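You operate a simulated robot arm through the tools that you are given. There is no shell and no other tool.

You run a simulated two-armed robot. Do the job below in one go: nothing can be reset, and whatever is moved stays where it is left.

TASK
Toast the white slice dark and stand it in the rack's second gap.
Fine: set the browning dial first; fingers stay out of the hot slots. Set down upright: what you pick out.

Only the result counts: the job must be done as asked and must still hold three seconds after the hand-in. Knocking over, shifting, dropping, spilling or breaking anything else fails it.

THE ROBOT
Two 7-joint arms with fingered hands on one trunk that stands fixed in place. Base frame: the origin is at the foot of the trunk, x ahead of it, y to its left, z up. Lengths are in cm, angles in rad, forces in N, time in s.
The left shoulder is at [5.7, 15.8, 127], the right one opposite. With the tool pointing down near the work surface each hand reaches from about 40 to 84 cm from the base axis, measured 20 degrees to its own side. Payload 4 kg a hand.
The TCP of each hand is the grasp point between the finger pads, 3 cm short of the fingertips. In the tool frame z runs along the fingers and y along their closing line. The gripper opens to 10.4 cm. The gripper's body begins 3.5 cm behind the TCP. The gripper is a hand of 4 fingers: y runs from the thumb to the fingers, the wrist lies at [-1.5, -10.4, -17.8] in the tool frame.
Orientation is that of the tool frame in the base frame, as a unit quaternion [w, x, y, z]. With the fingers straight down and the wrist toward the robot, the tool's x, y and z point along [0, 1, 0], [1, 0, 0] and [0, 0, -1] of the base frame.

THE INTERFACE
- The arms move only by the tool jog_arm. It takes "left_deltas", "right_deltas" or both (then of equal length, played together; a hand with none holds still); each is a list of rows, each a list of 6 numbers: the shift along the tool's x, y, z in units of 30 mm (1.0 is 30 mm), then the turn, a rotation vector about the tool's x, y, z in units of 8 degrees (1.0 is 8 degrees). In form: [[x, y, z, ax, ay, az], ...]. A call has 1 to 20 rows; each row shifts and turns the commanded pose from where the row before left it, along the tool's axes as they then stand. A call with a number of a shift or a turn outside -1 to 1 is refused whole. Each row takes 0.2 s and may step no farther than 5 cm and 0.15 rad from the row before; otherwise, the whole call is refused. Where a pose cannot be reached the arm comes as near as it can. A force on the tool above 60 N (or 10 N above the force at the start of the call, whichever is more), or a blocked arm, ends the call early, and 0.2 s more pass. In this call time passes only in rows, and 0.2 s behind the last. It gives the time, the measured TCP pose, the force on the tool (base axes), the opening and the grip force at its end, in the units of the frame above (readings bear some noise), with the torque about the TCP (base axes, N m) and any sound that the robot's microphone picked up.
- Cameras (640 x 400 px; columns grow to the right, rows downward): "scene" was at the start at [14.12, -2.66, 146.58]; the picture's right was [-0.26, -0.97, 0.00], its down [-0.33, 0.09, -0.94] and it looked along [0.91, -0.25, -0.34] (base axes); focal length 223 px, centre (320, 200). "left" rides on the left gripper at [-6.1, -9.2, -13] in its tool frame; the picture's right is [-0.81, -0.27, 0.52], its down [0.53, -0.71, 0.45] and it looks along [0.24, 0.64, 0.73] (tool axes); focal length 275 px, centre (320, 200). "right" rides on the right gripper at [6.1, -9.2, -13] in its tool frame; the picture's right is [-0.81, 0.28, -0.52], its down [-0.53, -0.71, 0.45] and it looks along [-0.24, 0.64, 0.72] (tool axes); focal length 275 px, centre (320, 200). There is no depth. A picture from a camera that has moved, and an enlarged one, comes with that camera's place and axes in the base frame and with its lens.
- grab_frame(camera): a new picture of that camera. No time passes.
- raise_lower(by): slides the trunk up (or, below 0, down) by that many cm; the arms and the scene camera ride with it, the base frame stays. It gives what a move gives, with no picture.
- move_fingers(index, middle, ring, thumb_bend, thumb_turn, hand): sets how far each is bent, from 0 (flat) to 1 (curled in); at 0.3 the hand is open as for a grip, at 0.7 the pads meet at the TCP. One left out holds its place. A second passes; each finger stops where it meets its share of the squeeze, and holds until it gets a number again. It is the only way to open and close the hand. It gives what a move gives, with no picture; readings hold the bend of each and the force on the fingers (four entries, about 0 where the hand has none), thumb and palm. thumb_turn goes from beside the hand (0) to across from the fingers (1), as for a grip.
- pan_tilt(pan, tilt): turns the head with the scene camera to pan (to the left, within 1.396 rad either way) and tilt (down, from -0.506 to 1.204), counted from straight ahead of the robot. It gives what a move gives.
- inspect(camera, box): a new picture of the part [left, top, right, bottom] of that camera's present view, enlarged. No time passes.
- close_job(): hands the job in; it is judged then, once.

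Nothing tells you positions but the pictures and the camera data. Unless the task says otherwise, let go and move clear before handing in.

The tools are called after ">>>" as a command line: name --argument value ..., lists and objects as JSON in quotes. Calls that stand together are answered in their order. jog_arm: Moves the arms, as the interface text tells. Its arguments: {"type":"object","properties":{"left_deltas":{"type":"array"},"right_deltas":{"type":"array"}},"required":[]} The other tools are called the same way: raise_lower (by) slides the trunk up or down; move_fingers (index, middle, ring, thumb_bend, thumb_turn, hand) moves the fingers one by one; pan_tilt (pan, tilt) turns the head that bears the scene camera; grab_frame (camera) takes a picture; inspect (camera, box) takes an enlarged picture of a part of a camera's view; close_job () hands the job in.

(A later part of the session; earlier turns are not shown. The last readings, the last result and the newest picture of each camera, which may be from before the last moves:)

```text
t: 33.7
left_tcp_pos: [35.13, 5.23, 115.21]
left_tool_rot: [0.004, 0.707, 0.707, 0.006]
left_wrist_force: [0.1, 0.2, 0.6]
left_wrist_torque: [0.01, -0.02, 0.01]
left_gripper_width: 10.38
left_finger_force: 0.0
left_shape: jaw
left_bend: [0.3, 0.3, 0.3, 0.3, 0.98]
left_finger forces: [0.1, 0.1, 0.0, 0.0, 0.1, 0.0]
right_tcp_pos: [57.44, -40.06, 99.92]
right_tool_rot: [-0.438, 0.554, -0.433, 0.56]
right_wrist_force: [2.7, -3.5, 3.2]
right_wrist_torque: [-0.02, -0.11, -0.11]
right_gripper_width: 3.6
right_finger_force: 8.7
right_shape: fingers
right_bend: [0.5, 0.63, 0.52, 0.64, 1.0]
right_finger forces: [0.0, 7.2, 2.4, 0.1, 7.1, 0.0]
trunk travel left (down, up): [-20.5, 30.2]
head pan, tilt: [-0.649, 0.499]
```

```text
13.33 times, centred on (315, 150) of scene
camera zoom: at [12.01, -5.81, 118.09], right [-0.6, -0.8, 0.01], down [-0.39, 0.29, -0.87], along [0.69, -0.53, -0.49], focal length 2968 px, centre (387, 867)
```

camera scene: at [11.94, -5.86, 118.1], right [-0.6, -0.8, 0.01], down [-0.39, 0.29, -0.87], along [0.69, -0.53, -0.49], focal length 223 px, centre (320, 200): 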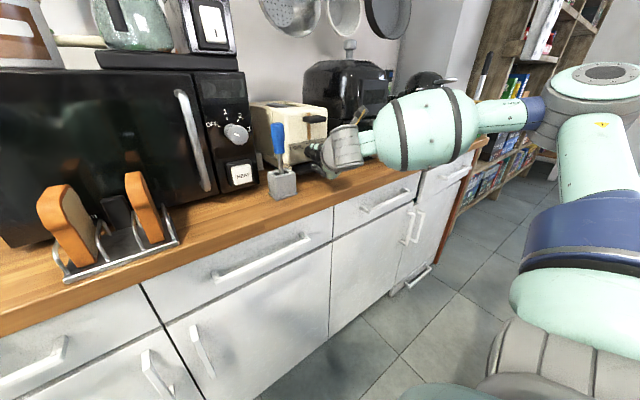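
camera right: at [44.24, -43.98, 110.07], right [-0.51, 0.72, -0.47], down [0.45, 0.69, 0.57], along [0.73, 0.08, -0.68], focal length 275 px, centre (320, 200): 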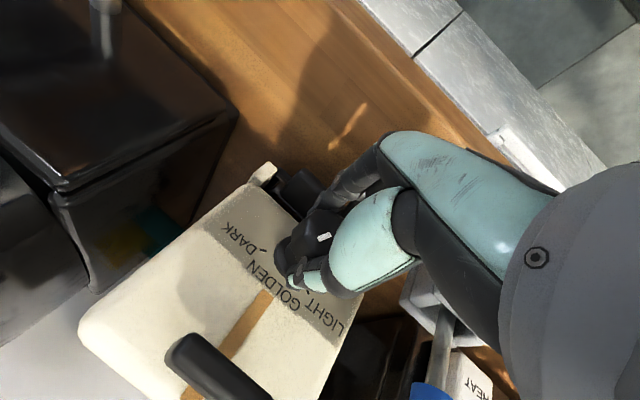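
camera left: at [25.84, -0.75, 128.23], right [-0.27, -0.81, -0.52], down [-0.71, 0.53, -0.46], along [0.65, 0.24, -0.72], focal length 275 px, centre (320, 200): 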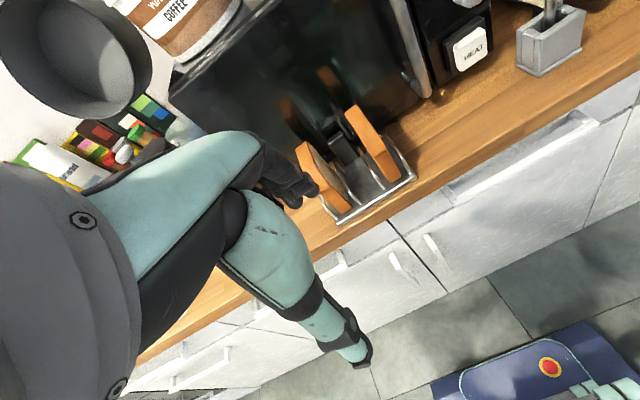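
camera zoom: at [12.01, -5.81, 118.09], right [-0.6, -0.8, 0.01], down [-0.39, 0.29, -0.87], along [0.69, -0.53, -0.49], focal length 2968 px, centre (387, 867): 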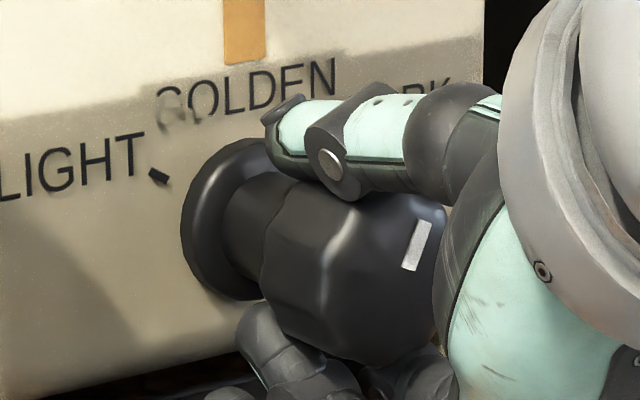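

The pointer is about 21° past GOLDEN and tracking the hand exactly. Another 37° or so reaches DARK.

>>> jog_arm --right_deltas '[[0, 0, 0, 0, 0, 1], [0, 0, 0, 0, 0, 1], [0, 0, 0, 0, 0, 1]]'

>>> inspect --camera "right" --box '[210, 170, 390, 330]'

>>> inspect --camera "scene" --box '[290, 125, 340, 175]'

```text
t: 34.5
left_tcp_pos: [35.16, 5.28, 115.3]
left_tool_rot: [0.004, 0.707, 0.707, 0.005]
left_wrist_force: [0.7, -0.3, 0.2]
left_wrist_torque: [0.01, -0.04, 0.0]
left_gripper_width: 10.42
left_finger_force: 0.0
left_shape: jaw
left_bend: [0.3, 0.3, 0.3, 0.3, 0.98]
left_finger forces: [0.0, 0.1, 0.0, 0.0, 0.1, 0.1]
right_tcp_pos: [57.35, -40.29, 99.98]
right_tool_rot: [0.546, -0.451, 0.54, -0.456]
right_wrist_force: [1.8, -4.1, -0.3]
right_wrist_torque: [-0.05, -0.1, -0.15]
right_gripper_width: 3.72
right_finger_force: 6.5
right_shape: fingers
right_bend: [0.5, 0.63, 0.5, 0.64, 1.0]
right_finger forces: [0.0, 6.0, 0.1, 0.1, 6.4, 0.0]
trunk travel left (down, up): [-20.5, 30.2]
head pan, tilt: [-0.649, 0.499]
```

```text
2.50 times, centred on (300, 250) of right
camera zoom: at [44.31, -47.96, 107.7], right [-0.52, 0.85, -0.13], down [0.45, 0.4, 0.8], along [0.73, 0.35, -0.58], focal length 688 px, centre (370, 75)
```

zoom: 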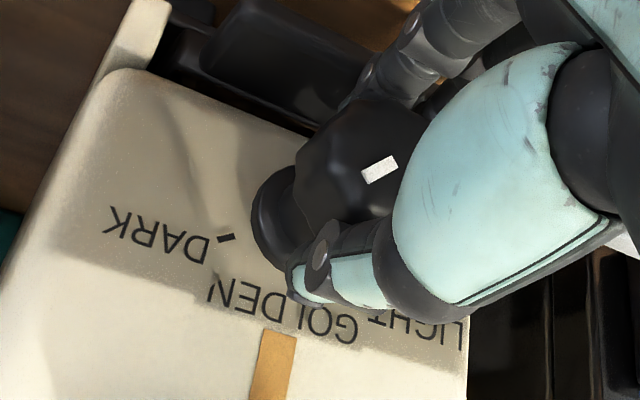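

```text
8.00 times, centred on (315, 150) of scene
camera zoom: at [12.04, -5.81, 118.08], right [-0.6, -0.8, 0.01], down [-0.39, 0.29, -0.87], along [0.69, -0.53, -0.49], focal length 1781 px, centre (360, 600)
```

zoom: 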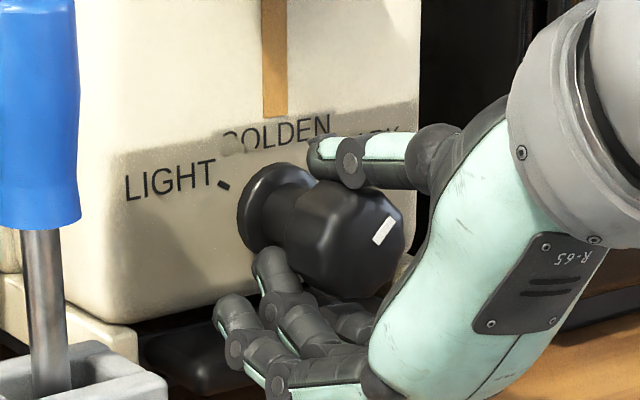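

>>> jog_arm --right_deltas '[[0, 0, 0, 0, 0, 0.8], [0, 0, 0, 0, 0, 0.7]]'

>>> inspect --camera "right" --box '[210, 170, 390, 330]'

>>> inspect --camera "scene" --box '[290, 125, 340, 175]'

```text
t: 35.1
left_tcp_pos: [35.19, 5.26, 115.33]
left_tool_rot: [0.005, 0.707, 0.708, 0.004]
left_wrist_force: [-0.5, 0.4, 0.9]
left_wrist_torque: [-0.02, 0.01, 0.0]
left_gripper_width: 10.38
left_finger_force: 0.0
left_shape: jaw
left_bend: [0.3, 0.3, 0.3, 0.3, 0.98]
left_finger forces: [0.0, 0.0, 0.0, 0.0, 0.1, 0.0]
right_tcp_pos: [57.71, -40.2, 100.06]
right_tool_rot: [0.59, -0.393, 0.583, -0.397]
right_wrist_force: [0.6, -5.1, 0.8]
right_wrist_torque: [-0.04, -0.09, -0.15]
right_gripper_width: 3.73
right_finger_force: 5.9
right_shape: fingers
right_bend: [0.5, 0.64, 0.5, 0.64, 1.0]
right_finger forces: [0.0, 4.9, 0.0, 0.0, 7.3, 0.0]
trunk travel left (down, up): [-20.5, 30.2]
head pan, tilt: [-0.649, 0.499]
```

```text
2.50 times, centred on (300, 250) of right
camera zoom: at [44.42, -49.41, 105.98], right [-0.52, 0.85, 0.04], down [0.45, 0.23, 0.87], along [0.73, 0.47, -0.5], focal length 688 px, centre (370, 75)
```

zoom: 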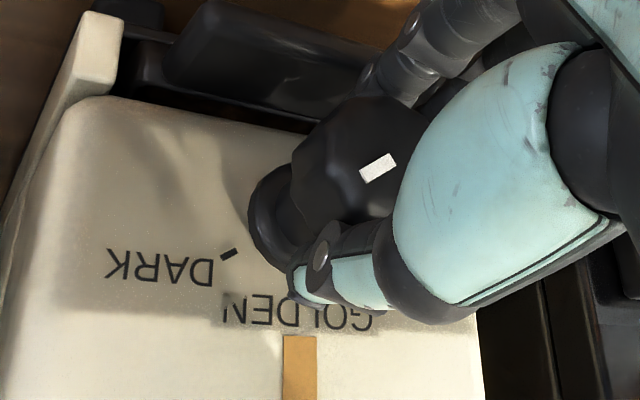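

```text
8.00 times, centred on (315, 150) of scene
camera zoom: at [11.99, -5.79, 118.09], right [-0.6, -0.8, 0.01], down [-0.39, 0.29, -0.87], along [0.69, -0.53, -0.49], focal length 1781 px, centre (360, 600)
```

zoom: 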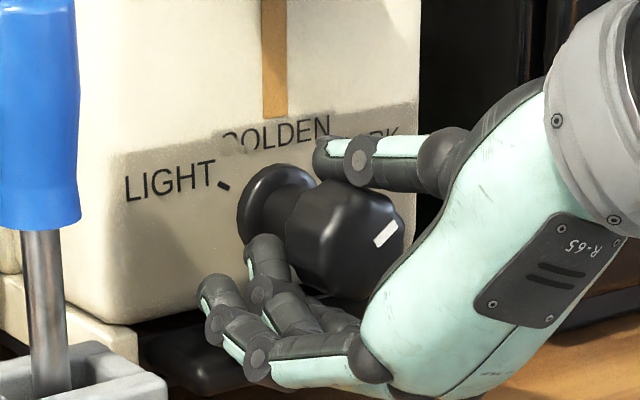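

The pointer is within a few degrees of the DARK tick, so I'll add a small final turn.

>>> jog_arm --right_deltas '[[0, 0, 0, 0, 0, 0.55]]'

>>> inspect --camera "scene" --box '[300, 135, 330, 165]'

>>> inspect --camera "right" --box '[240, 190, 340, 290]'

```text
t: 35.5
left_tcp_pos: [35.23, 5.33, 115.27]
left_tool_rot: [0.004, 0.706, 0.708, 0.004]
left_wrist_force: [-0.6, -0.8, -0.1]
left_wrist_torque: [-0.01, 0.01, 0.0]
left_gripper_width: 10.37
left_finger_force: 0.1
left_shape: jaw
left_bend: [0.3, 0.3, 0.3, 0.3, 0.98]
left_finger forces: [0.0, 0.1, 0.0, 0.0, 0.0, 0.1]
right_tcp_pos: [57.55, -40.28, 100.03]
right_tool_rot: [0.605, -0.37, 0.597, -0.375]
right_wrist_force: [0.9, -4.4, 1.5]
right_wrist_torque: [-0.06, -0.07, -0.14]
right_gripper_width: 3.7
right_finger_force: 6.5
right_shape: fingers
right_bend: [0.5, 0.64, 0.5, 0.64, 1.0]
right_finger forces: [0.0, 4.9, 0.0, 0.1, 7.5, 0.1]
trunk travel left (down, up): [-20.5, 30.2]
head pan, tilt: [-0.649, 0.499]
```

```text
13.33 times, centred on (315, 150) of scene
camera zoom: at [12.01, -5.79, 118.09], right [-0.6, -0.8, 0.01], down [-0.39, 0.29, -0.87], along [0.69, -0.53, -0.49], focal length 2968 px, centre (387, 867)
```

zoom: 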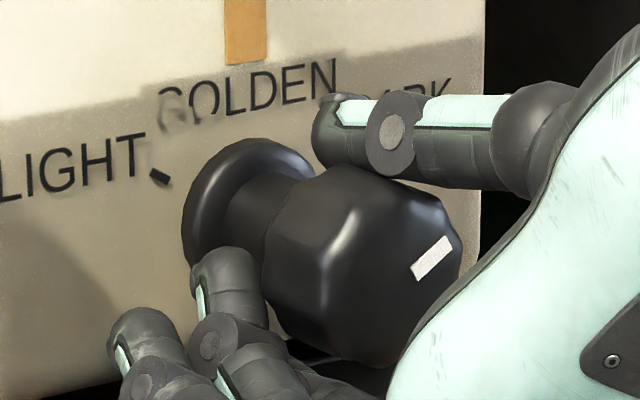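

```text
4.00 times, centred on (290, 240) of right
camera zoom: at [44.45, -49.87, 105.29], right [-0.52, 0.85, 0.11], down [0.44, 0.16, 0.88], along [0.73, 0.5, -0.46], focal length 1101 px, centre (440, 40)
```

zoom: 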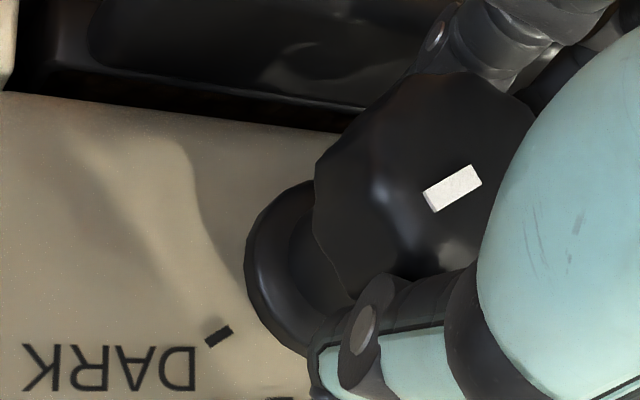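

The pointer is parallel with the DARK tick. I'll release just enough to clear the knob and back straight out.

>>> move_fingers --hand "right" --index 0.48 --middle 0.48 --ring 0.48 --thumb_bend 0.48

>>> jog_arm --right_deltas '[[0, 0, -0.5, 0, 0, 0], [0, 0, -0.9, 0, 0, 0], [0, 0, -0.9, 0, 0, 0], [0, 0, -0.7, 0, 0, 0]]'

>>> inspect --camera "scene" --box '[270, 110, 350, 190]'

>>> grab_frame --camera "right"

```text
t: 36.5
left_tcp_pos: [35.23, 5.35, 115.24]
left_tool_rot: [0.004, 0.707, 0.707, 0.004]
left_wrist_force: [0.0, -0.4, 0.3]
left_wrist_torque: [0.01, 0.02, 0.01]
left_gripper_width: 10.38
left_finger_force: 0.0
left_shape: jaw
left_bend: [0.3, 0.3, 0.3, 0.3, 0.98]
left_finger forces: [0.0, 0.0, 0.1, 0.0, 0.0, 0.0]
right_tcp_pos: [57.51, -40.28, 100.01]
right_tool_rot: [0.605, -0.37, 0.597, -0.374]
right_wrist_force: [0.2, 0.8, -0.1]
right_wrist_torque: [0.01, -0.02, -0.01]
right_gripper_width: 5.63
right_finger_force: 0.1
right_shape: fingers
right_bend: [0.48, 0.48, 0.48, 0.48, 1.0]
right_finger forces: [0.0, 0.0, 0.1, 0.1, 0.0, 0.0]
trunk travel left (down, up): [-20.5, 30.2]
head pan, tilt: [-0.649, 0.499]
```

```text
t: 37.5
left_tcp_pos: [35.22, 5.39, 115.28]
left_tool_rot: [0.004, 0.707, 0.707, 0.004]
left_wrist_force: [0.0, 0.9, 0.7]
left_wrist_torque: [0.02, -0.01, -0.04]
left_gripper_width: 10.37
left_finger_force: 0.1
left_shape: jaw
left_bend: [0.3, 0.3, 0.3, 0.3, 0.98]
left_finger forces: [0.1, 0.0, 0.0, 0.0, 0.0, 0.1]
right_tcp_pos: [48.5, -40.25, 100.0]
right_tool_rot: [0.603, -0.37, 0.598, -0.376]
right_wrist_force: [0.2, 0.2, 0.3]
right_wrist_torque: [0.0, -0.04, -0.02]
right_gripper_width: 5.67
right_finger_force: 0.2
right_shape: fingers
right_bend: [0.48, 0.48, 0.48, 0.48, 1.0]
right_finger forces: [0.0, 0.0, 0.0, 0.0, 0.0, 0.0]
trunk travel left (down, up): [-20.5, 30.2]
head pan, tilt: [-0.649, 0.499]
```

```text
5.00 times, centred on (310, 150) of scene
camera zoom: at [11.93, -5.7, 118.11], right [-0.6, -0.8, 0.01], down [-0.39, 0.29, -0.87], along [0.69, -0.53, -0.49], focal length 1113 px, centre (370, 450)
```

zoom: 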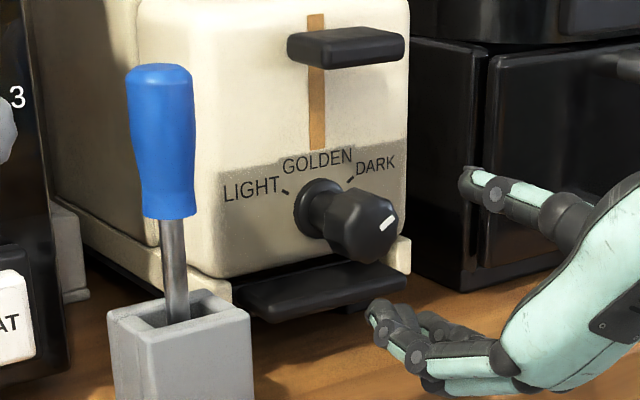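

```text
taken
camera right: at [35.36, -49.75, 105.29], right [-0.52, 0.85, 0.11], down [0.45, 0.16, 0.88], along [0.73, 0.5, -0.46], focal length 275 px, centre (320, 200)
```

right: 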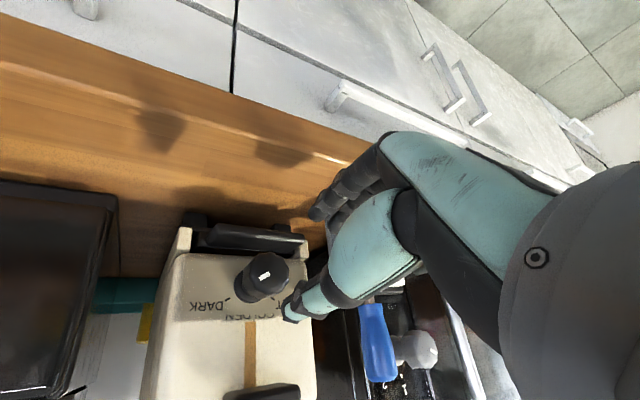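

The dial is on DARK. Now I'll measure the slices, the rack and the toaster slots from the current cameras.

>>> pan_tilt --pan -0.1 --tilt 0.6

>>> inspect --camera "left" --box '[280, 80, 440, 240]'

>>> grab_frame --camera "scene"

```text
t: 38.4
left_tcp_pos: [35.17, 5.39, 115.35]
left_tool_rot: [0.005, 0.707, 0.708, 0.004]
left_wrist_force: [0.0, 0.3, -0.5]
left_wrist_torque: [-0.02, 0.01, -0.03]
left_gripper_width: 10.38
left_finger_force: 0.2
left_shape: jaw
left_bend: [0.3, 0.3, 0.3, 0.3, 0.98]
left_finger forces: [0.1, 0.1, 0.0, 0.0, 0.0, 0.0]
right_tcp_pos: [48.64, -40.25, 99.97]
right_tool_rot: [0.604, -0.37, 0.597, -0.376]
right_wrist_force: [0.8, 0.0, 0.8]
right_wrist_torque: [0.0, 0.0, 0.01]
right_gripper_width: 5.66
right_finger_force: 0.1
right_shape: fingers
right_bend: [0.48, 0.48, 0.48, 0.48, 1.0]
right_finger forces: [0.1, 0.1, 0.0, 0.1, 0.0, 0.0]
trunk travel left (down, up): [-20.5, 30.2]
head pan, tilt: [-0.099, 0.6]
```

```text
2.50 times, centred on (360, 160) of left
camera zoom: at [25.75, -0.7, 128.25], right [-0.27, -0.81, -0.52], down [-0.71, 0.53, -0.46], along [0.65, 0.24, -0.72], focal length 688 px, centre (220, 300)
```

zoom: 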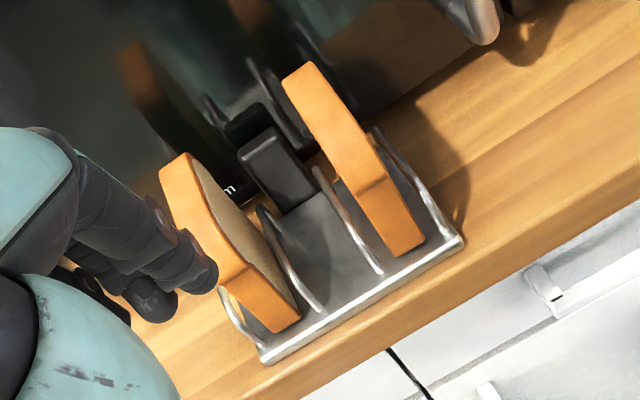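

```text
taken
camera scene: at [13.52, -1.11, 117.17], right [-0.1, -0.99, 0.0], down [-0.57, 0.06, -0.82], along [0.81, -0.08, -0.58], focal length 223 px, centre (320, 200)
```

scene: 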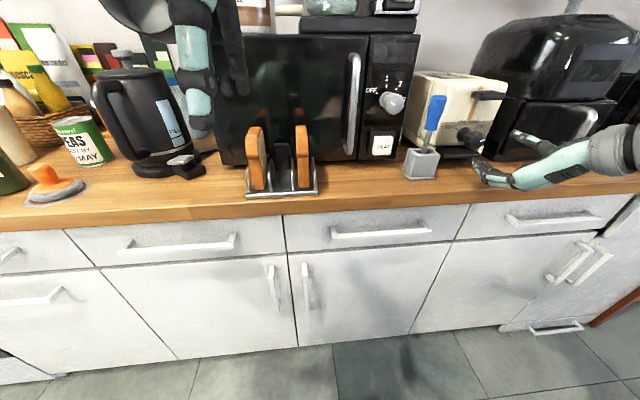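

>>> inspect --camera "scene" --box '[235, 115, 335, 205]'

>>> inspect --camera "scene" --box '[395, 60, 515, 190]'

```text
4.44 times, centred on (285, 160) of scene
camera zoom: at [13.52, -1.11, 117.17], right [-0.1, -0.99, 0.0], down [-0.57, 0.06, -0.82], along [0.81, -0.08, -0.58], focal length 989 px, centre (476, 378)
```

zoom: 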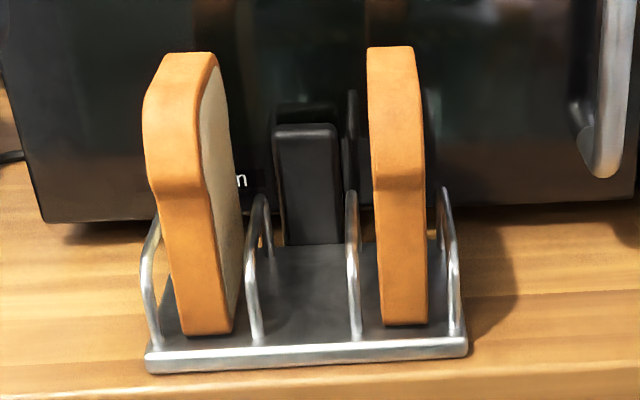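

```text
3.08 times, centred on (455, 125) of scene
camera zoom: at [13.52, -1.11, 117.17], right [-0.1, -0.99, 0.0], down [-0.57, 0.06, -0.82], along [0.81, -0.08, -0.58], focal length 685 px, centre (-95, 431)
```

zoom: 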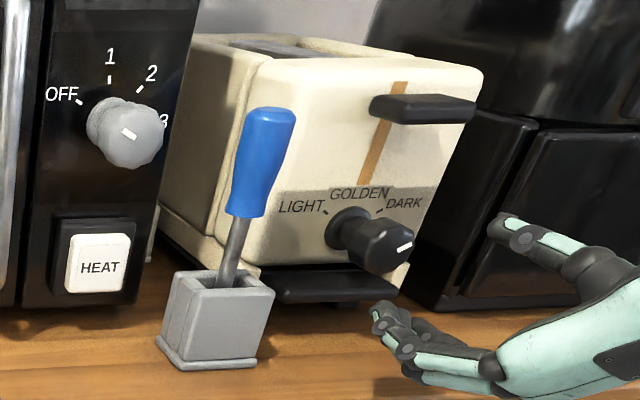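

Slice 1 stands upright at y≈7.1, x≈52–60.5, z≈93–104, and the middle gap is centred at y≈2.75. I'll move the left hand well clear to the left, turned so it can watch the rack. Meanwhile the right hand lifts and rolls back to the handshake pose.

>>> jog_arm --left_deltas '[[0.97, 0, -0.28, 0, 0, 0], [0.97, 0, -0.28, 0, 0, 0], [0.97, 0, -0.28, 0, 0, 0], [0.97, 0, -0.28, 0, 0, 0], [0.97, 0, -0.28, 0, 0, 0], [0.97, 0, -0.28, 0, 0, 0], [0.97, 0, -0.28, 0, 0, 0], [0.97, 0, -0.28, 0, 0, 0], [0.97, 0, -0.28, 0, 0, 0], [0.97, 0, -0.28, 0, 0, 0], [0.97, 0, -0.28, 0, 0, 0], [0, 0, 0, 0, 0, 1], [0, 0, 0, 0, 0, 1], [0, 0, 0, 0, 0, 1], [0, 0, 0, 0, 0, 1], [0, 0, 0, 0, 0, 1], [0, 0, 0, 0, 0, 1], [0, 0, 0, 0, 0, 1]]' --right_deltas '[[-0.44, -0.9, 0, 0, 0, 0], [-0.44, -0.9, 0, 0, 0, 0], [-0.44, -0.9, 0, 0, 0, 0], [-0.44, -0.9, 0, 0, 0, 0], [0, 0, 0, 0, 0, -1], [0, 0, 0, 0, 0, -1], [0, 0, 0, 0, 0, -1], [0, 0, 0, 0, 0, -1], [0, 0, 0, 0, 0, -1], [0, 0, 0, 0, 0, -1], [0, 0, 0, 0, 0, -1], [0, 0, 0, 0, 0, -1], [0, 0, 0, 0, 0, -1], [0, 0, 0, 0, 0, -1], [0, 0, 0, 0, 0, -1], [0, 0, 0, 0, 0, -1], [0, 0, 0, 0, 0, -1], [0, 0, 0, 0, 0, -1]]'

>>> grab_frame --camera "left"

>>> grab_frame --camera "scene"

>>> grab_frame --camera "right"

```text
t: 42.2
left_tcp_pos: [31.61, 30.22, 121.73]
left_tool_rot: [0.003, 0.956, 0.293, 0.005]
left_wrist_force: [-0.1, -0.1, -0.7]
left_wrist_torque: [-0.01, 0.02, 0.02]
left_gripper_width: 10.39
left_finger_force: 0.0
left_shape: jaw
left_bend: [0.3, 0.3, 0.3, 0.3, 0.98]
left_finger forces: [0.1, 0.0, 0.0, 0.0, 0.1, 0.1]
left hand out of reach, approached as far as the arm can: row 16, 17, 18
right_tcp_pos: [48.29, -40.33, 111.86]
right_tool_rot: [-0.027, 0.703, -0.027, 0.71]
right_wrist_force: [0.2, 0.2, 0.3]
right_wrist_torque: [-0.01, -0.04, 0.01]
right_gripper_width: 5.67
right_finger_force: 0.1
right_shape: fingers
right_bend: [0.48, 0.48, 0.48, 0.48, 1.0]
right_finger forces: [0.0, 0.0, 0.1, 0.1, 0.1, 0.0]
trunk travel left (down, up): [-20.5, 30.2]
head pan, tilt: [-0.099, 0.6]
```

```text
taken
camera left: at [21.19, 34.5, 134.65], right [-0.82, -0.23, -0.53], down [0.05, 0.89, -0.46], along [0.57, -0.4, -0.72], focal length 275 px, centre (320, 200)
```

left: 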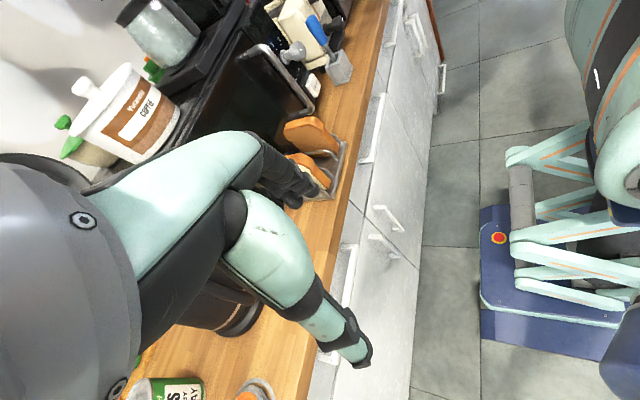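

```text
taken
camera scene: at [13.59, -1.15, 117.16], right [-0.1, -0.99, 0.0], down [-0.57, 0.06, -0.82], along [0.81, -0.08, -0.58], focal length 223 px, centre (320, 200)
```

scene: 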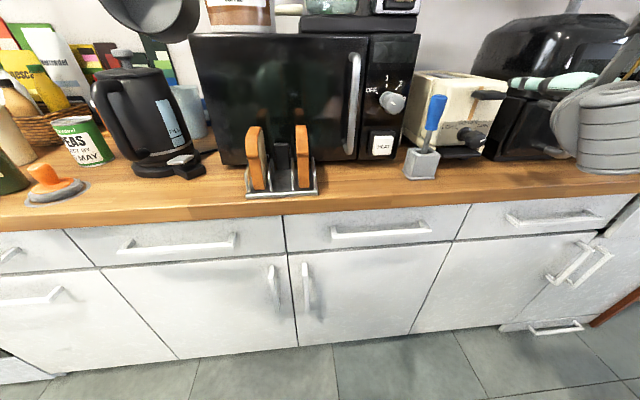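

```text
taken
camera right: at [35.26, -31.65, 118.37], right [-0.51, -0.21, -0.83], down [0.46, 0.75, -0.47], along [0.73, -0.62, -0.28], focal length 275 px, centre (320, 200)
```

right: 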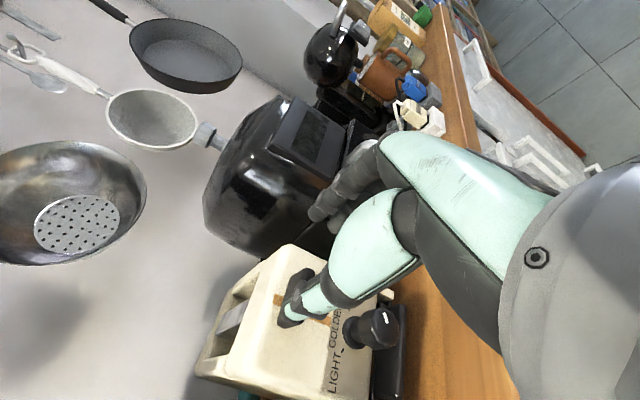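

Now I'll tip the hand 45° nose-down, ready to grip bread from the upper front, and raise it for a look into the toaster's top.

>>> jog_arm --right_deltas '[[0.9, 0, 0, 0, 0, 0], [0.9, 0, 0, 0, 0, 0], [0, 0, 0, 0, -1, 0], [0, 0, 0, 0, -1, 0], [0, 0, 0, 0, -1, 0], [0, 0, 0, 0, -1, 0], [0, 0, 0, 0, -1, 0], [0, 0, 0, 0, -0.6, 0]]'

>>> move_fingers --hand "right" --index 0.4 --middle 0.4 --ring 0.4 --thumb_bend 0.4

>>> grab_frame --camera "right"

>>> grab_frame --camera "scene"

```text
t: 44.0
left_tcp_pos: [31.71, 30.37, 121.79]
left_tool_rot: [0.004, 0.956, 0.294, 0.005]
left_wrist_force: [0.4, -0.7, 0.6]
left_wrist_torque: [-0.04, 0.01, -0.01]
left_gripper_width: 10.4
left_finger_force: 0.1
left_shape: jaw
left_bend: [0.3, 0.3, 0.3, 0.3, 0.98]
left_finger forces: [0.0, 0.1, 0.0, 0.0, 0.0, 0.0]
right_tcp_pos: [48.21, -40.66, 117.27]
right_tool_rot: [-0.036, 0.921, -0.015, 0.388]
right_wrist_force: [-0.1, -0.9, 0.0]
right_wrist_torque: [0.05, 0.01, 0.01]
right_gripper_width: 5.68
right_finger_force: 0.0
right_shape: fingers
right_bend: [0.48, 0.48, 0.48, 0.48, 1.0]
right_finger forces: [0.0, 0.1, 0.0, 0.0, 0.1, 0.1]
trunk travel left (down, up): [-20.5, 30.2]
head pan, tilt: [-0.099, 0.6]
```

```text
t: 45.0
left_tcp_pos: [31.59, 30.3, 121.78]
left_tool_rot: [0.003, 0.956, 0.294, 0.006]
left_wrist_force: [1.4, -1.3, -0.4]
left_wrist_torque: [-0.02, 0.01, 0.0]
left_gripper_width: 10.39
left_finger_force: 0.0
left_shape: jaw
left_bend: [0.3, 0.3, 0.3, 0.3, 0.98]
left_finger forces: [0.0, 0.0, 0.0, 0.0, 0.0, 0.0]
right_tcp_pos: [48.25, -40.74, 117.23]
right_tool_rot: [-0.035, 0.92, -0.015, 0.389]
right_wrist_force: [0.0, -0.6, -0.2]
right_wrist_torque: [0.0, -0.01, 0.02]
right_gripper_width: 7.73
right_finger_force: 0.2
right_shape: fingers
right_bend: [0.4, 0.4, 0.4, 0.4, 0.99]
right_finger forces: [0.0, 0.0, 0.0, 0.0, 0.1, 0.0]
trunk travel left (down, up): [-20.5, 30.2]
head pan, tilt: [-0.099, 0.6]
```

```text
taken
camera right: at [43.14, -32.64, 131.37], right [-0.94, -0.26, -0.24], down [-0.04, 0.76, -0.64], along [0.35, -0.59, -0.73], focal length 275 px, centre (320, 200)
```

right: 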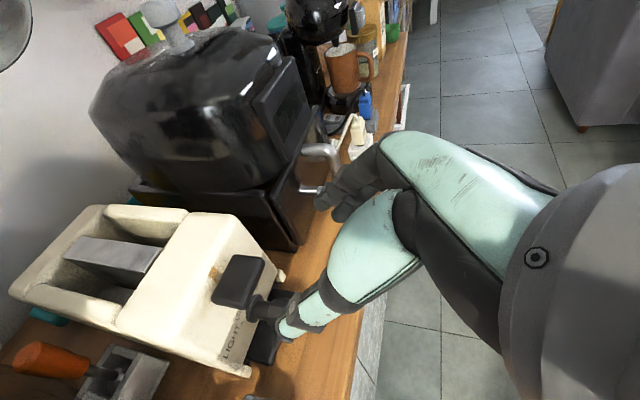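

```text
taken
camera scene: at [13.52, -1.1, 117.17], right [-0.1, -0.99, 0.0], down [-0.57, 0.06, -0.82], along [0.81, -0.08, -0.58], focal length 223 px, centre (320, 200)
```

scene: 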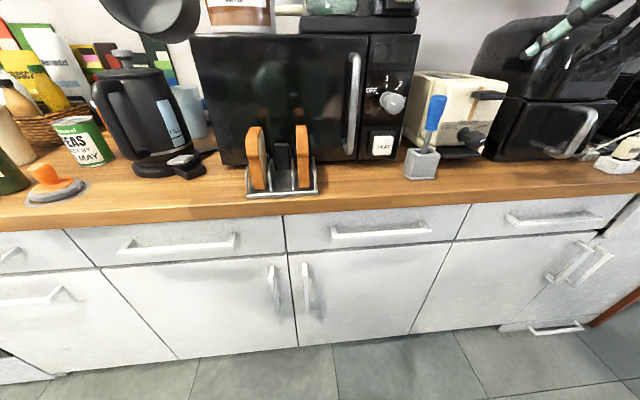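

This gives a clear look down into the toaster. I'll zoom in to measure the two slots.

>>> inspect --camera "right" --box '[0, 190, 290, 375]'

>>> inspect --camera "right" --box '[40, 200, 200, 320]'

```text
2.16 times, centred on (145, 282) of right
camera zoom: at [43.14, -32.64, 131.37], right [-0.94, -0.26, -0.24], down [-0.04, 0.76, -0.64], along [0.35, -0.59, -0.73], focal length 595 px, centre (698, 22)
```

zoom: 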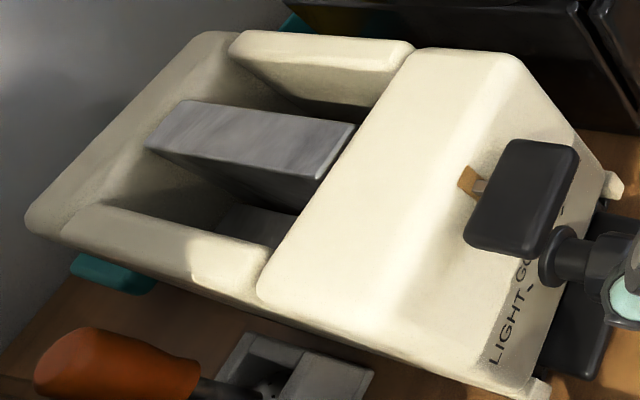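

```text
3.33 times, centred on (120, 260) of right
camera zoom: at [43.14, -32.64, 131.37], right [-0.94, -0.26, -0.24], down [-0.04, 0.76, -0.64], along [0.35, -0.59, -0.73], focal length 918 px, centre (987, 0)
```

zoom: 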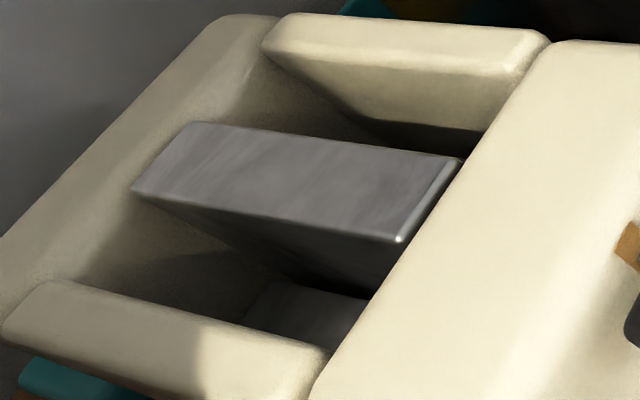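

There are two slots, x≈70–83.6, with tops near z=111. The left slot is centred at y≈-37.3 and about 3.4 cm wide. I'll use that one, gripping the slice by its top edge so the fingers stay above the slot. Now I'll level the hand and carry it over in front of the rack, moving the left hand farther away as well.

>>> jog_arm --right_deltas '[[0, 0, 0, -0.39, 0, -0.4], [0, 0, 0, 0, 0.9, 0], [0, -1, 0, 0, 0, 0], [0, -1, 0, 0, 0, 0], [0, -1, 0, 0, 0, 0], [0, -1, 0, 0, 0, 0], [0, -1, 0, 0, 0, 0], [0, -1, 0, 0, 0, 0], [0, -1, 0, 0, 0, 0], [0, -1, 0, 0, 0, 0], [0, -1, 0, 0, 0, 0], [0, -1, 0, 0, 0, 0]]' --left_deltas '[[0.47, -0.69, -0.5, 0, 0, 0], [0.47, -0.69, -0.5, 0, 0, 0], [0.47, -0.69, -0.5, 0, 0, 0], [0.47, -0.69, -0.5, 0, 0, 0], [0, 0, 0, 0, 0, 0], [0, 0, 0, 0, 0, 0], [0, 0, 0, 0, 0, 0], [0, 0, 0, 0, 0, 0], [0, 0, 0, 0, 0, 0], [0, 0, 0, 0, 0, 0], [0, 0, 0, 0, 0, 0], [0, 0, 0, 0, 0, 0]]'

>>> grab_frame --camera "scene"

>>> grab_frame --camera "left"

```text
t: 47.6
left_tcp_pos: [28.7, 31.2, 123.45]
left_tool_rot: [0.002, 0.956, 0.293, 0.005]
left_wrist_force: [0.1, 0.5, 0.3]
left_wrist_torque: [0.0, -0.04, 0.03]
left_gripper_width: 10.4
left_finger_force: 0.1
left_shape: jaw
left_bend: [0.3, 0.3, 0.3, 0.3, 0.98]
left_finger forces: [0.0, 0.1, 0.1, 0.0, 0.0, 0.1]
left hand out of reach, approached as far as the arm can: row 1, 2, 3, 4
right_tcp_pos: [47.42, -19.68, 116.27]
right_tool_rot: [0.0, 0.895, 0.001, 0.447]
right_wrist_force: [-0.4, -0.4, 0.2]
right_wrist_torque: [0.0, 0.01, -0.01]
right_gripper_width: 7.72
right_finger_force: 0.0
right_shape: fingers
right_bend: [0.4, 0.4, 0.4, 0.4, 0.99]
right_finger forces: [0.0, 0.0, 0.0, 0.0, 0.1, 0.0]
right hand out of reach, approached as far as the arm can: row 9, 10, 11, 12
trunk travel left (down, up): [-20.5, 30.2]
head pan, tilt: [-0.099, 0.6]
```

```text
taken
camera scene: at [13.56, -1.11, 117.16], right [-0.1, -0.99, 0.0], down [-0.57, 0.06, -0.82], along [0.81, -0.08, -0.58], focal length 223 px, centre (320, 200)
```

scene: 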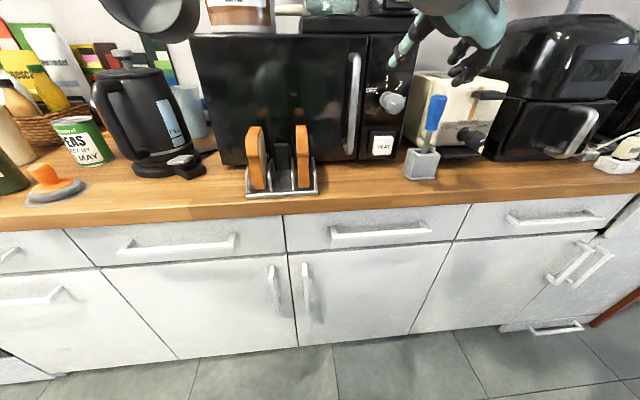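

```text
taken
camera left: at [18.21, 35.39, 136.3], right [-0.82, -0.23, -0.53], down [0.05, 0.89, -0.46], along [0.57, -0.4, -0.72], focal length 275 px, centre (320, 200)
```

left: 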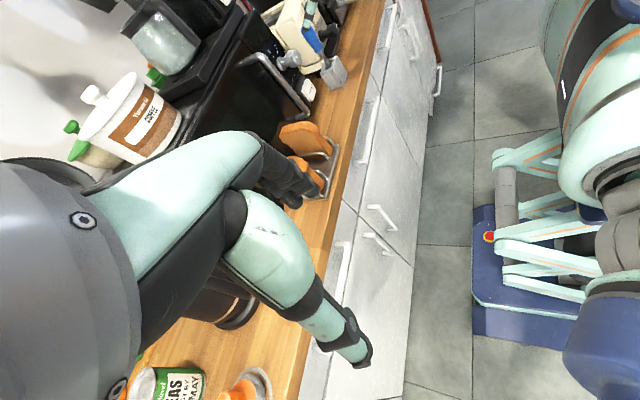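

With this palm direction the right hand stops at y≈-20 and can't cross to the rack. Before considering a handover I'll raise the trunk for clearance and test whether a farther-forward pose reaches across.

>>> raise_lower --by 12

>>> jog_arm --right_deltas '[[0.6, 0, 0.8, 0, 0, 0], [0.6, 0, 0.8, 0, 0, 0], [0, -1, 0, 0, 0, 0], [0, -1, 0, 0, 0, 0], [0, -1, 0, 0, 0, 0], [0, -1, 0, 0, 0, 0]]'

>>> grab_frame --camera "scene"

```text
t: 49.1
left_tcp_pos: [28.67, 31.11, 135.24]
left_tool_rot: [0.003, 0.956, 0.294, 0.005]
left_wrist_force: [0.9, -0.3, -0.5]
left_wrist_torque: [0.01, 0.01, 0.03]
left_gripper_width: 10.37
left_finger_force: 0.0
left_shape: jaw
left_bend: [0.3, 0.3, 0.3, 0.3, 0.98]
left_finger forces: [0.1, 0.0, 0.0, 0.0, 0.0, 0.0]
right_tcp_pos: [47.49, -19.63, 128.2]
right_tool_rot: [0.0, 0.895, 0.002, 0.447]
right_wrist_force: [-0.2, -0.1, -0.7]
right_wrist_torque: [0.04, 0.0, 0.02]
right_gripper_width: 7.76
right_finger_force: 0.1
right_shape: fingers
right_bend: [0.4, 0.4, 0.4, 0.4, 0.99]
right_finger forces: [0.0, 0.0, 0.0, 0.1, 0.1, 0.1]
trunk travel left (down, up): [-32.5, 18.2]
head pan, tilt: [-0.099, 0.6]
```

```text
t: 50.5
left_tcp_pos: [28.63, 31.27, 135.27]
left_tool_rot: [0.002, 0.956, 0.293, 0.005]
left_wrist_force: [-0.3, -0.6, -0.5]
left_wrist_torque: [-0.02, 0.0, 0.0]
left_gripper_width: 10.4
left_finger_force: 0.0
left_shape: jaw
left_bend: [0.3, 0.3, 0.3, 0.3, 0.98]
left_finger forces: [0.0, 0.0, 0.0, 0.0, 0.1, 0.1]
right_tcp_pos: [51.33, -19.89, 126.41]
right_tool_rot: [-0.001, 0.894, 0.002, 0.448]
right_wrist_force: [0.6, 0.4, -0.2]
right_wrist_torque: [0.0, 0.02, 0.0]
right_gripper_width: 7.76
right_finger_force: 0.1
right_shape: fingers
right_bend: [0.4, 0.4, 0.4, 0.4, 0.99]
right_finger forces: [0.1, 0.1, 0.0, 0.0, 0.0, 0.0]
right hand out of reach, approached as far as the arm can: row 1, 2, 3, 4, 5, 6
trunk travel left (down, up): [-32.5, 18.2]
head pan, tilt: [-0.099, 0.6]
```

```text
taken
camera scene: at [13.65, -1.09, 129.05], right [-0.1, -0.99, 0.0], down [-0.57, 0.06, -0.82], along [0.81, -0.08, -0.58], focal length 223 px, centre (320, 200)
```

scene: 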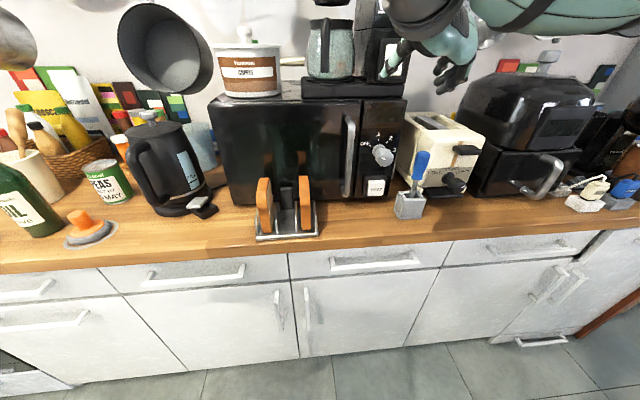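

Still blocked at y≈-20. I'll try the opposite palm direction, tool down and turned the other way, and see if that reaches the rack.

>>> jog_arm --right_deltas '[[0, 0, 0, 0, -1, 0], [0, 0, 0, 0, -1, 0], [0, 0, 0, 0, -1, 0], [0, 0, 0, 0, -1, 0], [0, 0, 0, 0, -1, 0], [0, 0, 0, 0, -1, 0], [0, 0, 0, 0, -0.65, 0], [0, 0, 0, 0, 0, -1], [0, 0, 0, 0, 0, -1], [0, 0, 0, 0, 0, -1], [0, 0, 0, 0, 0, -1], [0, 0, 0, 0, 0, -1], [0, 0, 0, 0, 0, -1], [0, 0, 0, 0, 0, -1], [0, 0, 0, 0, 0, -1], [0, 0, 0, 0, 0, -1], [0, 0, 0, 0, 0, -1], [0, 0, 0, 0, 0, -1]]'

>>> jog_arm --right_deltas '[[0, 0, 0, 0, 0, -1], [0, 0, 0, 0, 0, -1], [0, 0, 0, 0, 0, -1], [0, 0, 0, 0, 0, -1], [0, 0, 0, 0, 0, -1], [0, 0, 0, 0, 0, -1], [0, 0, 0, 0, 0, -1], [0, 0, 0, 0, 0, -1], [0, 0, 0, 0, 0, -1], [0, 0, 0, 0, 0, -1], [0, 0, 0, 0, 0, -1], [0, 0, 0, 0, 0, -0.5]]'

>>> grab_frame --camera "scene"

>>> grab_frame --camera "right"

```text
t: 54.3
left_tcp_pos: [28.63, 31.14, 135.22]
left_tool_rot: [0.002, 0.956, 0.292, 0.005]
left_wrist_force: [0.0, 0.5, -0.5]
left_wrist_torque: [0.02, 0.01, 0.02]
left_gripper_width: 10.39
left_finger_force: 0.1
left_shape: jaw
left_bend: [0.3, 0.3, 0.3, 0.3, 0.98]
left_finger forces: [0.0, 0.1, 0.1, 0.0, 0.0, 0.0]
right_tcp_pos: [47.25, -29.8, 121.24]
right_tool_rot: [0.0, 0.718, 0.696, -0.001]
right_wrist_force: [0.5, 0.4, 0.0]
right_wrist_torque: [0.02, 0.01, -0.02]
right_gripper_width: 7.75
right_finger_force: 0.0
right_shape: fingers
right_bend: [0.4, 0.4, 0.4, 0.4, 0.99]
right_finger forces: [0.0, 0.0, 0.0, 0.0, 0.1, 0.2]
right hand out of reach, approached as far as the arm can: row 1, 2, 3, 4, 5, 6, 7
trunk travel left (down, up): [-32.5, 18.2]
head pan, tilt: [-0.099, 0.6]
```

```text
t: 56.9
left_tcp_pos: [28.63, 31.22, 135.28]
left_tool_rot: [0.002, 0.956, 0.293, 0.005]
left_wrist_force: [0.5, 0.2, -0.3]
left_wrist_torque: [0.0, -0.01, 0.02]
left_gripper_width: 10.4
left_finger_force: 0.1
left_shape: jaw
left_bend: [0.3, 0.3, 0.3, 0.3, 0.98]
left_finger forces: [0.1, 0.1, 0.1, 0.0, 0.1, 0.1]
right_tcp_pos: [24.84, -8.75, 126.13]
right_tool_rot: [0.0, 0.001, 1.0, -0.002]
right_wrist_force: [0.6, -1.2, 0.1]
right_wrist_torque: [-0.02, 0.02, 0.0]
right_gripper_width: 7.74
right_finger_force: 0.0
right_shape: fingers
right_bend: [0.4, 0.4, 0.4, 0.4, 0.99]
right_finger forces: [0.0, 0.0, 0.1, 0.0, 0.0, 0.0]
right hand out of reach, approached as far as the arm can: row 5, 6, 7, 8, 9, 10, 11, 12
trunk travel left (down, up): [-32.5, 18.2]
head pan, tilt: [-0.099, 0.6]
```

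```text
taken
camera scene: at [13.65, -1.09, 129.05], right [-0.1, -0.99, 0.0], down [-0.57, 0.06, -0.82], along [0.81, -0.08, -0.58], focal length 223 px, centre (320, 200)
```

scene: 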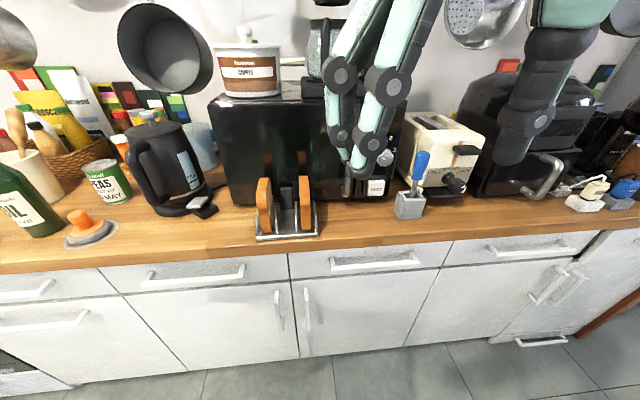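

```text
taken
camera right: at [18.75, -17.96, 139.16], right [0.81, 0.28, 0.51], down [0.53, -0.72, -0.45], along [0.24, 0.64, -0.73], focal length 275 px, centre (320, 200)
```

right: 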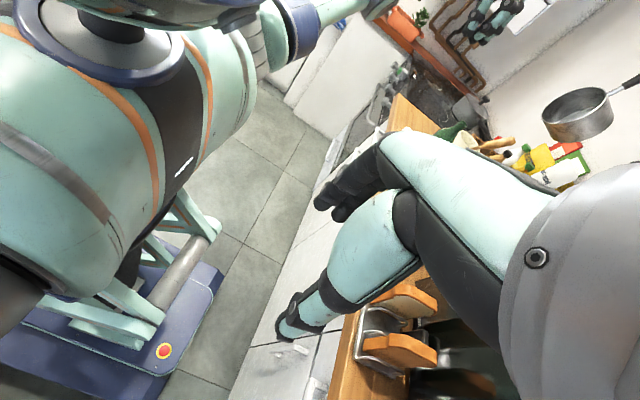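

The flipped orientation is possible. I'll move forward and left toward the rack at this height and watch the reach.

>>> jog_arm --right_deltas '[[-1, 0.3, 0, 0, 0, 0], [-1, 0.3, 0, 0, 0, 0], [-1, 0.5, 0, 0, 0, 0], [-1, 0.5, 0, 0, 0, 0], [-1, 0.5, 0, 0, 0, 0], [-1, 0.5, 0, 0, 0, 0], [-1, 0.5, 0, 0, 0, 0]]'

>>> grab_frame --camera "scene"

>>> grab_frame --camera "right"

```text
t: 58.5
left_tcp_pos: [28.74, 31.33, 135.21]
left_tool_rot: [0.003, 0.956, 0.293, 0.005]
left_wrist_force: [0.4, -0.2, -0.1]
left_wrist_torque: [0.05, 0.01, -0.01]
left_gripper_width: 10.38
left_finger_force: 0.1
left_shape: jaw
left_bend: [0.3, 0.3, 0.3, 0.3, 0.98]
left_finger forces: [0.0, 0.1, 0.0, 0.0, 0.0, 0.0]
right_tcp_pos: [28.18, -2.29, 124.21]
right_tool_rot: [-0.001, 0.002, 1.0, -0.001]
right_wrist_force: [-0.4, -0.6, -0.3]
right_wrist_torque: [0.02, -0.01, 0.04]
right_gripper_width: 7.73
right_finger_force: 0.0
right_shape: fingers
right_bend: [0.4, 0.4, 0.4, 0.4, 0.99]
right_finger forces: [0.0, 0.1, 0.0, 0.0, 0.1, 0.0]
right hand out of reach, approached as far as the arm can: row 1, 2, 3, 4, 5, 6, 7
trunk travel left (down, up): [-32.5, 18.2]
head pan, tilt: [-0.099, 0.6]
```

```text
taken
camera scene: at [13.72, -1.06, 129.04], right [-0.1, -0.99, 0.0], down [-0.57, 0.06, -0.82], along [0.81, -0.08, -0.58], focal length 223 px, centre (320, 200)
```

scene: 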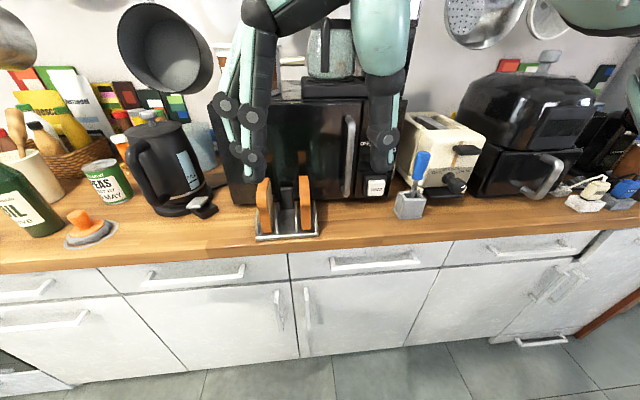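

```text
taken
camera right: at [22.09, -11.46, 137.21], right [0.81, 0.27, 0.52], down [0.53, -0.72, -0.46], along [0.25, 0.64, -0.73], focal length 275 px, centre (320, 200)
```

right: 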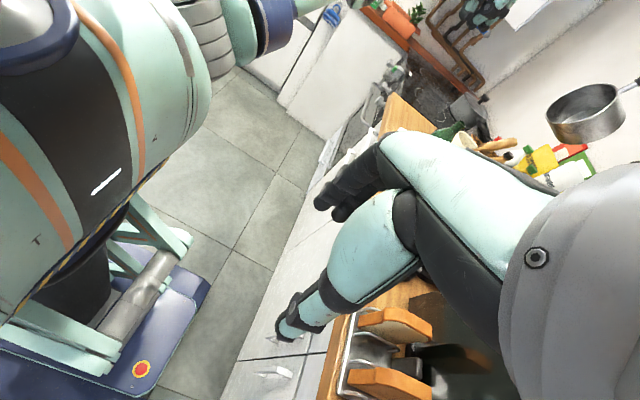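

The right hand can't hold that orientation out at the rack either. I'll return it to a neutral pose on the right, then test the left hand's reach at the rack.

>>> jog_arm --right_deltas '[[0, -0.5, 0, 0, 0, 1], [0, -0.5, 0, 0, 0, 1], [0, -0.5, 0, 0, 0, 1], [0, -0.5, 0, 0, 0, 1], [0, -0.5, 0, 0, 0, 1], [-0.5, -0.5, 0, 0, 0, 1], [-0.6, 0, 0, 0, 0, 1], [-0.6, 0, 0, 0, 0, 1], [-0.6, 0, 0, 0, 0, 1], [-0.6, 0, 0, 0, 0, 1], [-0.6, 0, 0, 0, 0, 1], [-0.8, 0, 0, 0, 0, 0], [-0.8, 0, 0, 0, 0, 0], [-0.8, 0, 0, 0, 0, 0], [-0.8, 0, 0, 0, 0, 0]]'

>>> jog_arm --left_deltas '[[-0.6, 0.6, 0.3, 0, 0, 0], [-0.6, 0.6, 0.3, 0, 0, 0], [-0.3, 0.9, 0.3, 0, 0, 0], [0.2, 0.95, 0, 0, 0, 0], [0.2, 0.95, 0, 0, 0, 0], [0.2, 0.95, 0, 0, 0, 0], [0.2, 0.95, 0, 0, 0, 0], [0.2, 0.95, 0, 0, 0, 0]]'

>>> grab_frame --camera "scene"

```text
t: 61.7
left_tcp_pos: [28.67, 31.04, 135.16]
left_tool_rot: [0.002, 0.956, 0.292, 0.005]
left_wrist_force: [0.5, -0.1, 0.0]
left_wrist_torque: [0.0, 0.02, 0.01]
left_gripper_width: 10.4
left_finger_force: 0.1
left_shape: jaw
left_bend: [0.3, 0.3, 0.3, 0.3, 0.98]
left_finger forces: [0.0, 0.0, 0.0, 0.1, 0.1, 0.0]
right_tcp_pos: [30.84, -29.01, 123.99]
right_tool_rot: [0.0, 0.694, 0.72, -0.001]
right_wrist_force: [-0.1, -0.5, 0.0]
right_wrist_torque: [0.0, 0.02, 0.01]
right_gripper_width: 7.76
right_finger_force: 0.0
right_shape: fingers
right_bend: [0.4, 0.4, 0.4, 0.4, 0.99]
right_finger forces: [0.0, 0.1, 0.0, 0.0, 0.0, 0.0]
trunk travel left (down, up): [-32.5, 18.2]
head pan, tilt: [-0.099, 0.6]
```

```text
t: 63.5
left_tcp_pos: [39.34, 13.33, 132.67]
left_tool_rot: [0.001, 0.956, 0.293, 0.004]
left_wrist_force: [0.0, -0.3, -0.3]
left_wrist_torque: [0.01, 0.01, 0.02]
left_gripper_width: 10.41
left_finger_force: 0.2
left_shape: jaw
left_bend: [0.3, 0.3, 0.3, 0.3, 0.98]
left_finger forces: [0.1, 0.1, 0.0, 0.0, 0.0, 0.1]
right_tcp_pos: [31.01, -28.91, 123.83]
right_tool_rot: [0.0, 0.694, 0.72, -0.001]
right_wrist_force: [-0.4, -0.6, -0.5]
right_wrist_torque: [0.01, 0.03, 0.04]
right_gripper_width: 7.75
right_finger_force: 0.0
right_shape: fingers
right_bend: [0.4, 0.4, 0.4, 0.4, 0.99]
right_finger forces: [0.0, 0.0, 0.1, 0.0, 0.0, 0.0]
trunk travel left (down, up): [-32.5, 18.2]
head pan, tilt: [-0.099, 0.6]
```

```text
taken
camera scene: at [13.77, -1.18, 129.03], right [-0.1, -0.99, 0.0], down [-0.57, 0.06, -0.82], along [0.81, -0.08, -0.58], focal length 223 px, centre (320, 200)
```

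scene: 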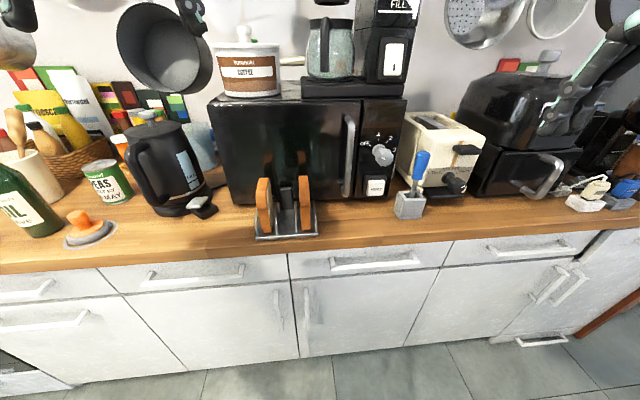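

>>> jog_arm --left_deltas '[[0.83, 0.56, 0, 0, 0, 0], [0.83, 0.56, 0, 0, 0, 0], [0.83, 0.56, 0, 0, 0, 0], [0, 0, 0, 0, 0, 1], [0, 0, 0, 0, 0, 1], [0, 0, 0, 0, 0, 1], [0, 0, 0, 0, 0, 1], [0, 0, 0, 0, 0, 0.25]]'

>>> grab_frame --camera "left"

```text
t: 65.3
left_tcp_pos: [34.29, 8.45, 129.41]
left_tool_rot: [0.001, 1.0, 0.002, 0.004]
left_wrist_force: [-0.7, -0.9, 0.0]
left_wrist_torque: [-0.02, 0.01, -0.01]
left_gripper_width: 10.39
left_finger_force: 0.1
left_shape: jaw
left_bend: [0.3, 0.3, 0.3, 0.3, 0.98]
left_finger forces: [0.1, 0.0, 0.0, 0.0, 0.0, 0.0]
left hand out of reach, approached as far as the arm can: row 3, 4, 5, 6, 7, 8
right_tcp_pos: [30.89, -28.89, 124.05]
right_tool_rot: [-0.001, 0.694, 0.72, -0.002]
right_wrist_force: [1.1, -0.9, 0.6]
right_wrist_torque: [-0.02, 0.01, -0.02]
right_gripper_width: 7.76
right_finger_force: 0.0
right_shape: fingers
right_bend: [0.4, 0.4, 0.4, 0.4, 0.99]
right_finger forces: [0.0, 0.0, 0.1, 0.0, 0.0, 0.1]
trunk travel left (down, up): [-32.5, 18.2]
head pan, tilt: [-0.099, 0.6]
```

```text
taken
camera left: at [27.89, 17.61, 142.26], right [-0.81, 0.27, -0.53], down [0.54, 0.71, -0.45], along [0.25, -0.65, -0.72], focal length 275 px, centre (320, 200)
```

left: 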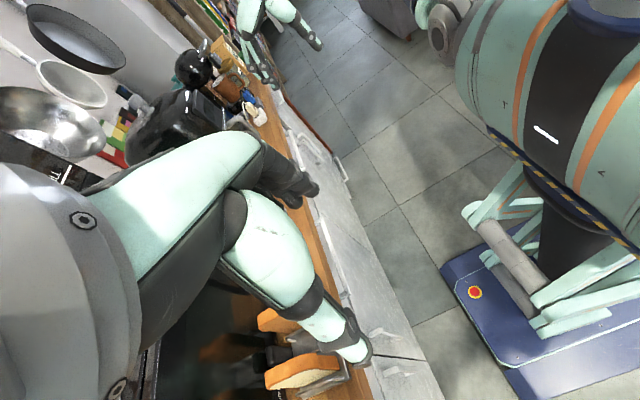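

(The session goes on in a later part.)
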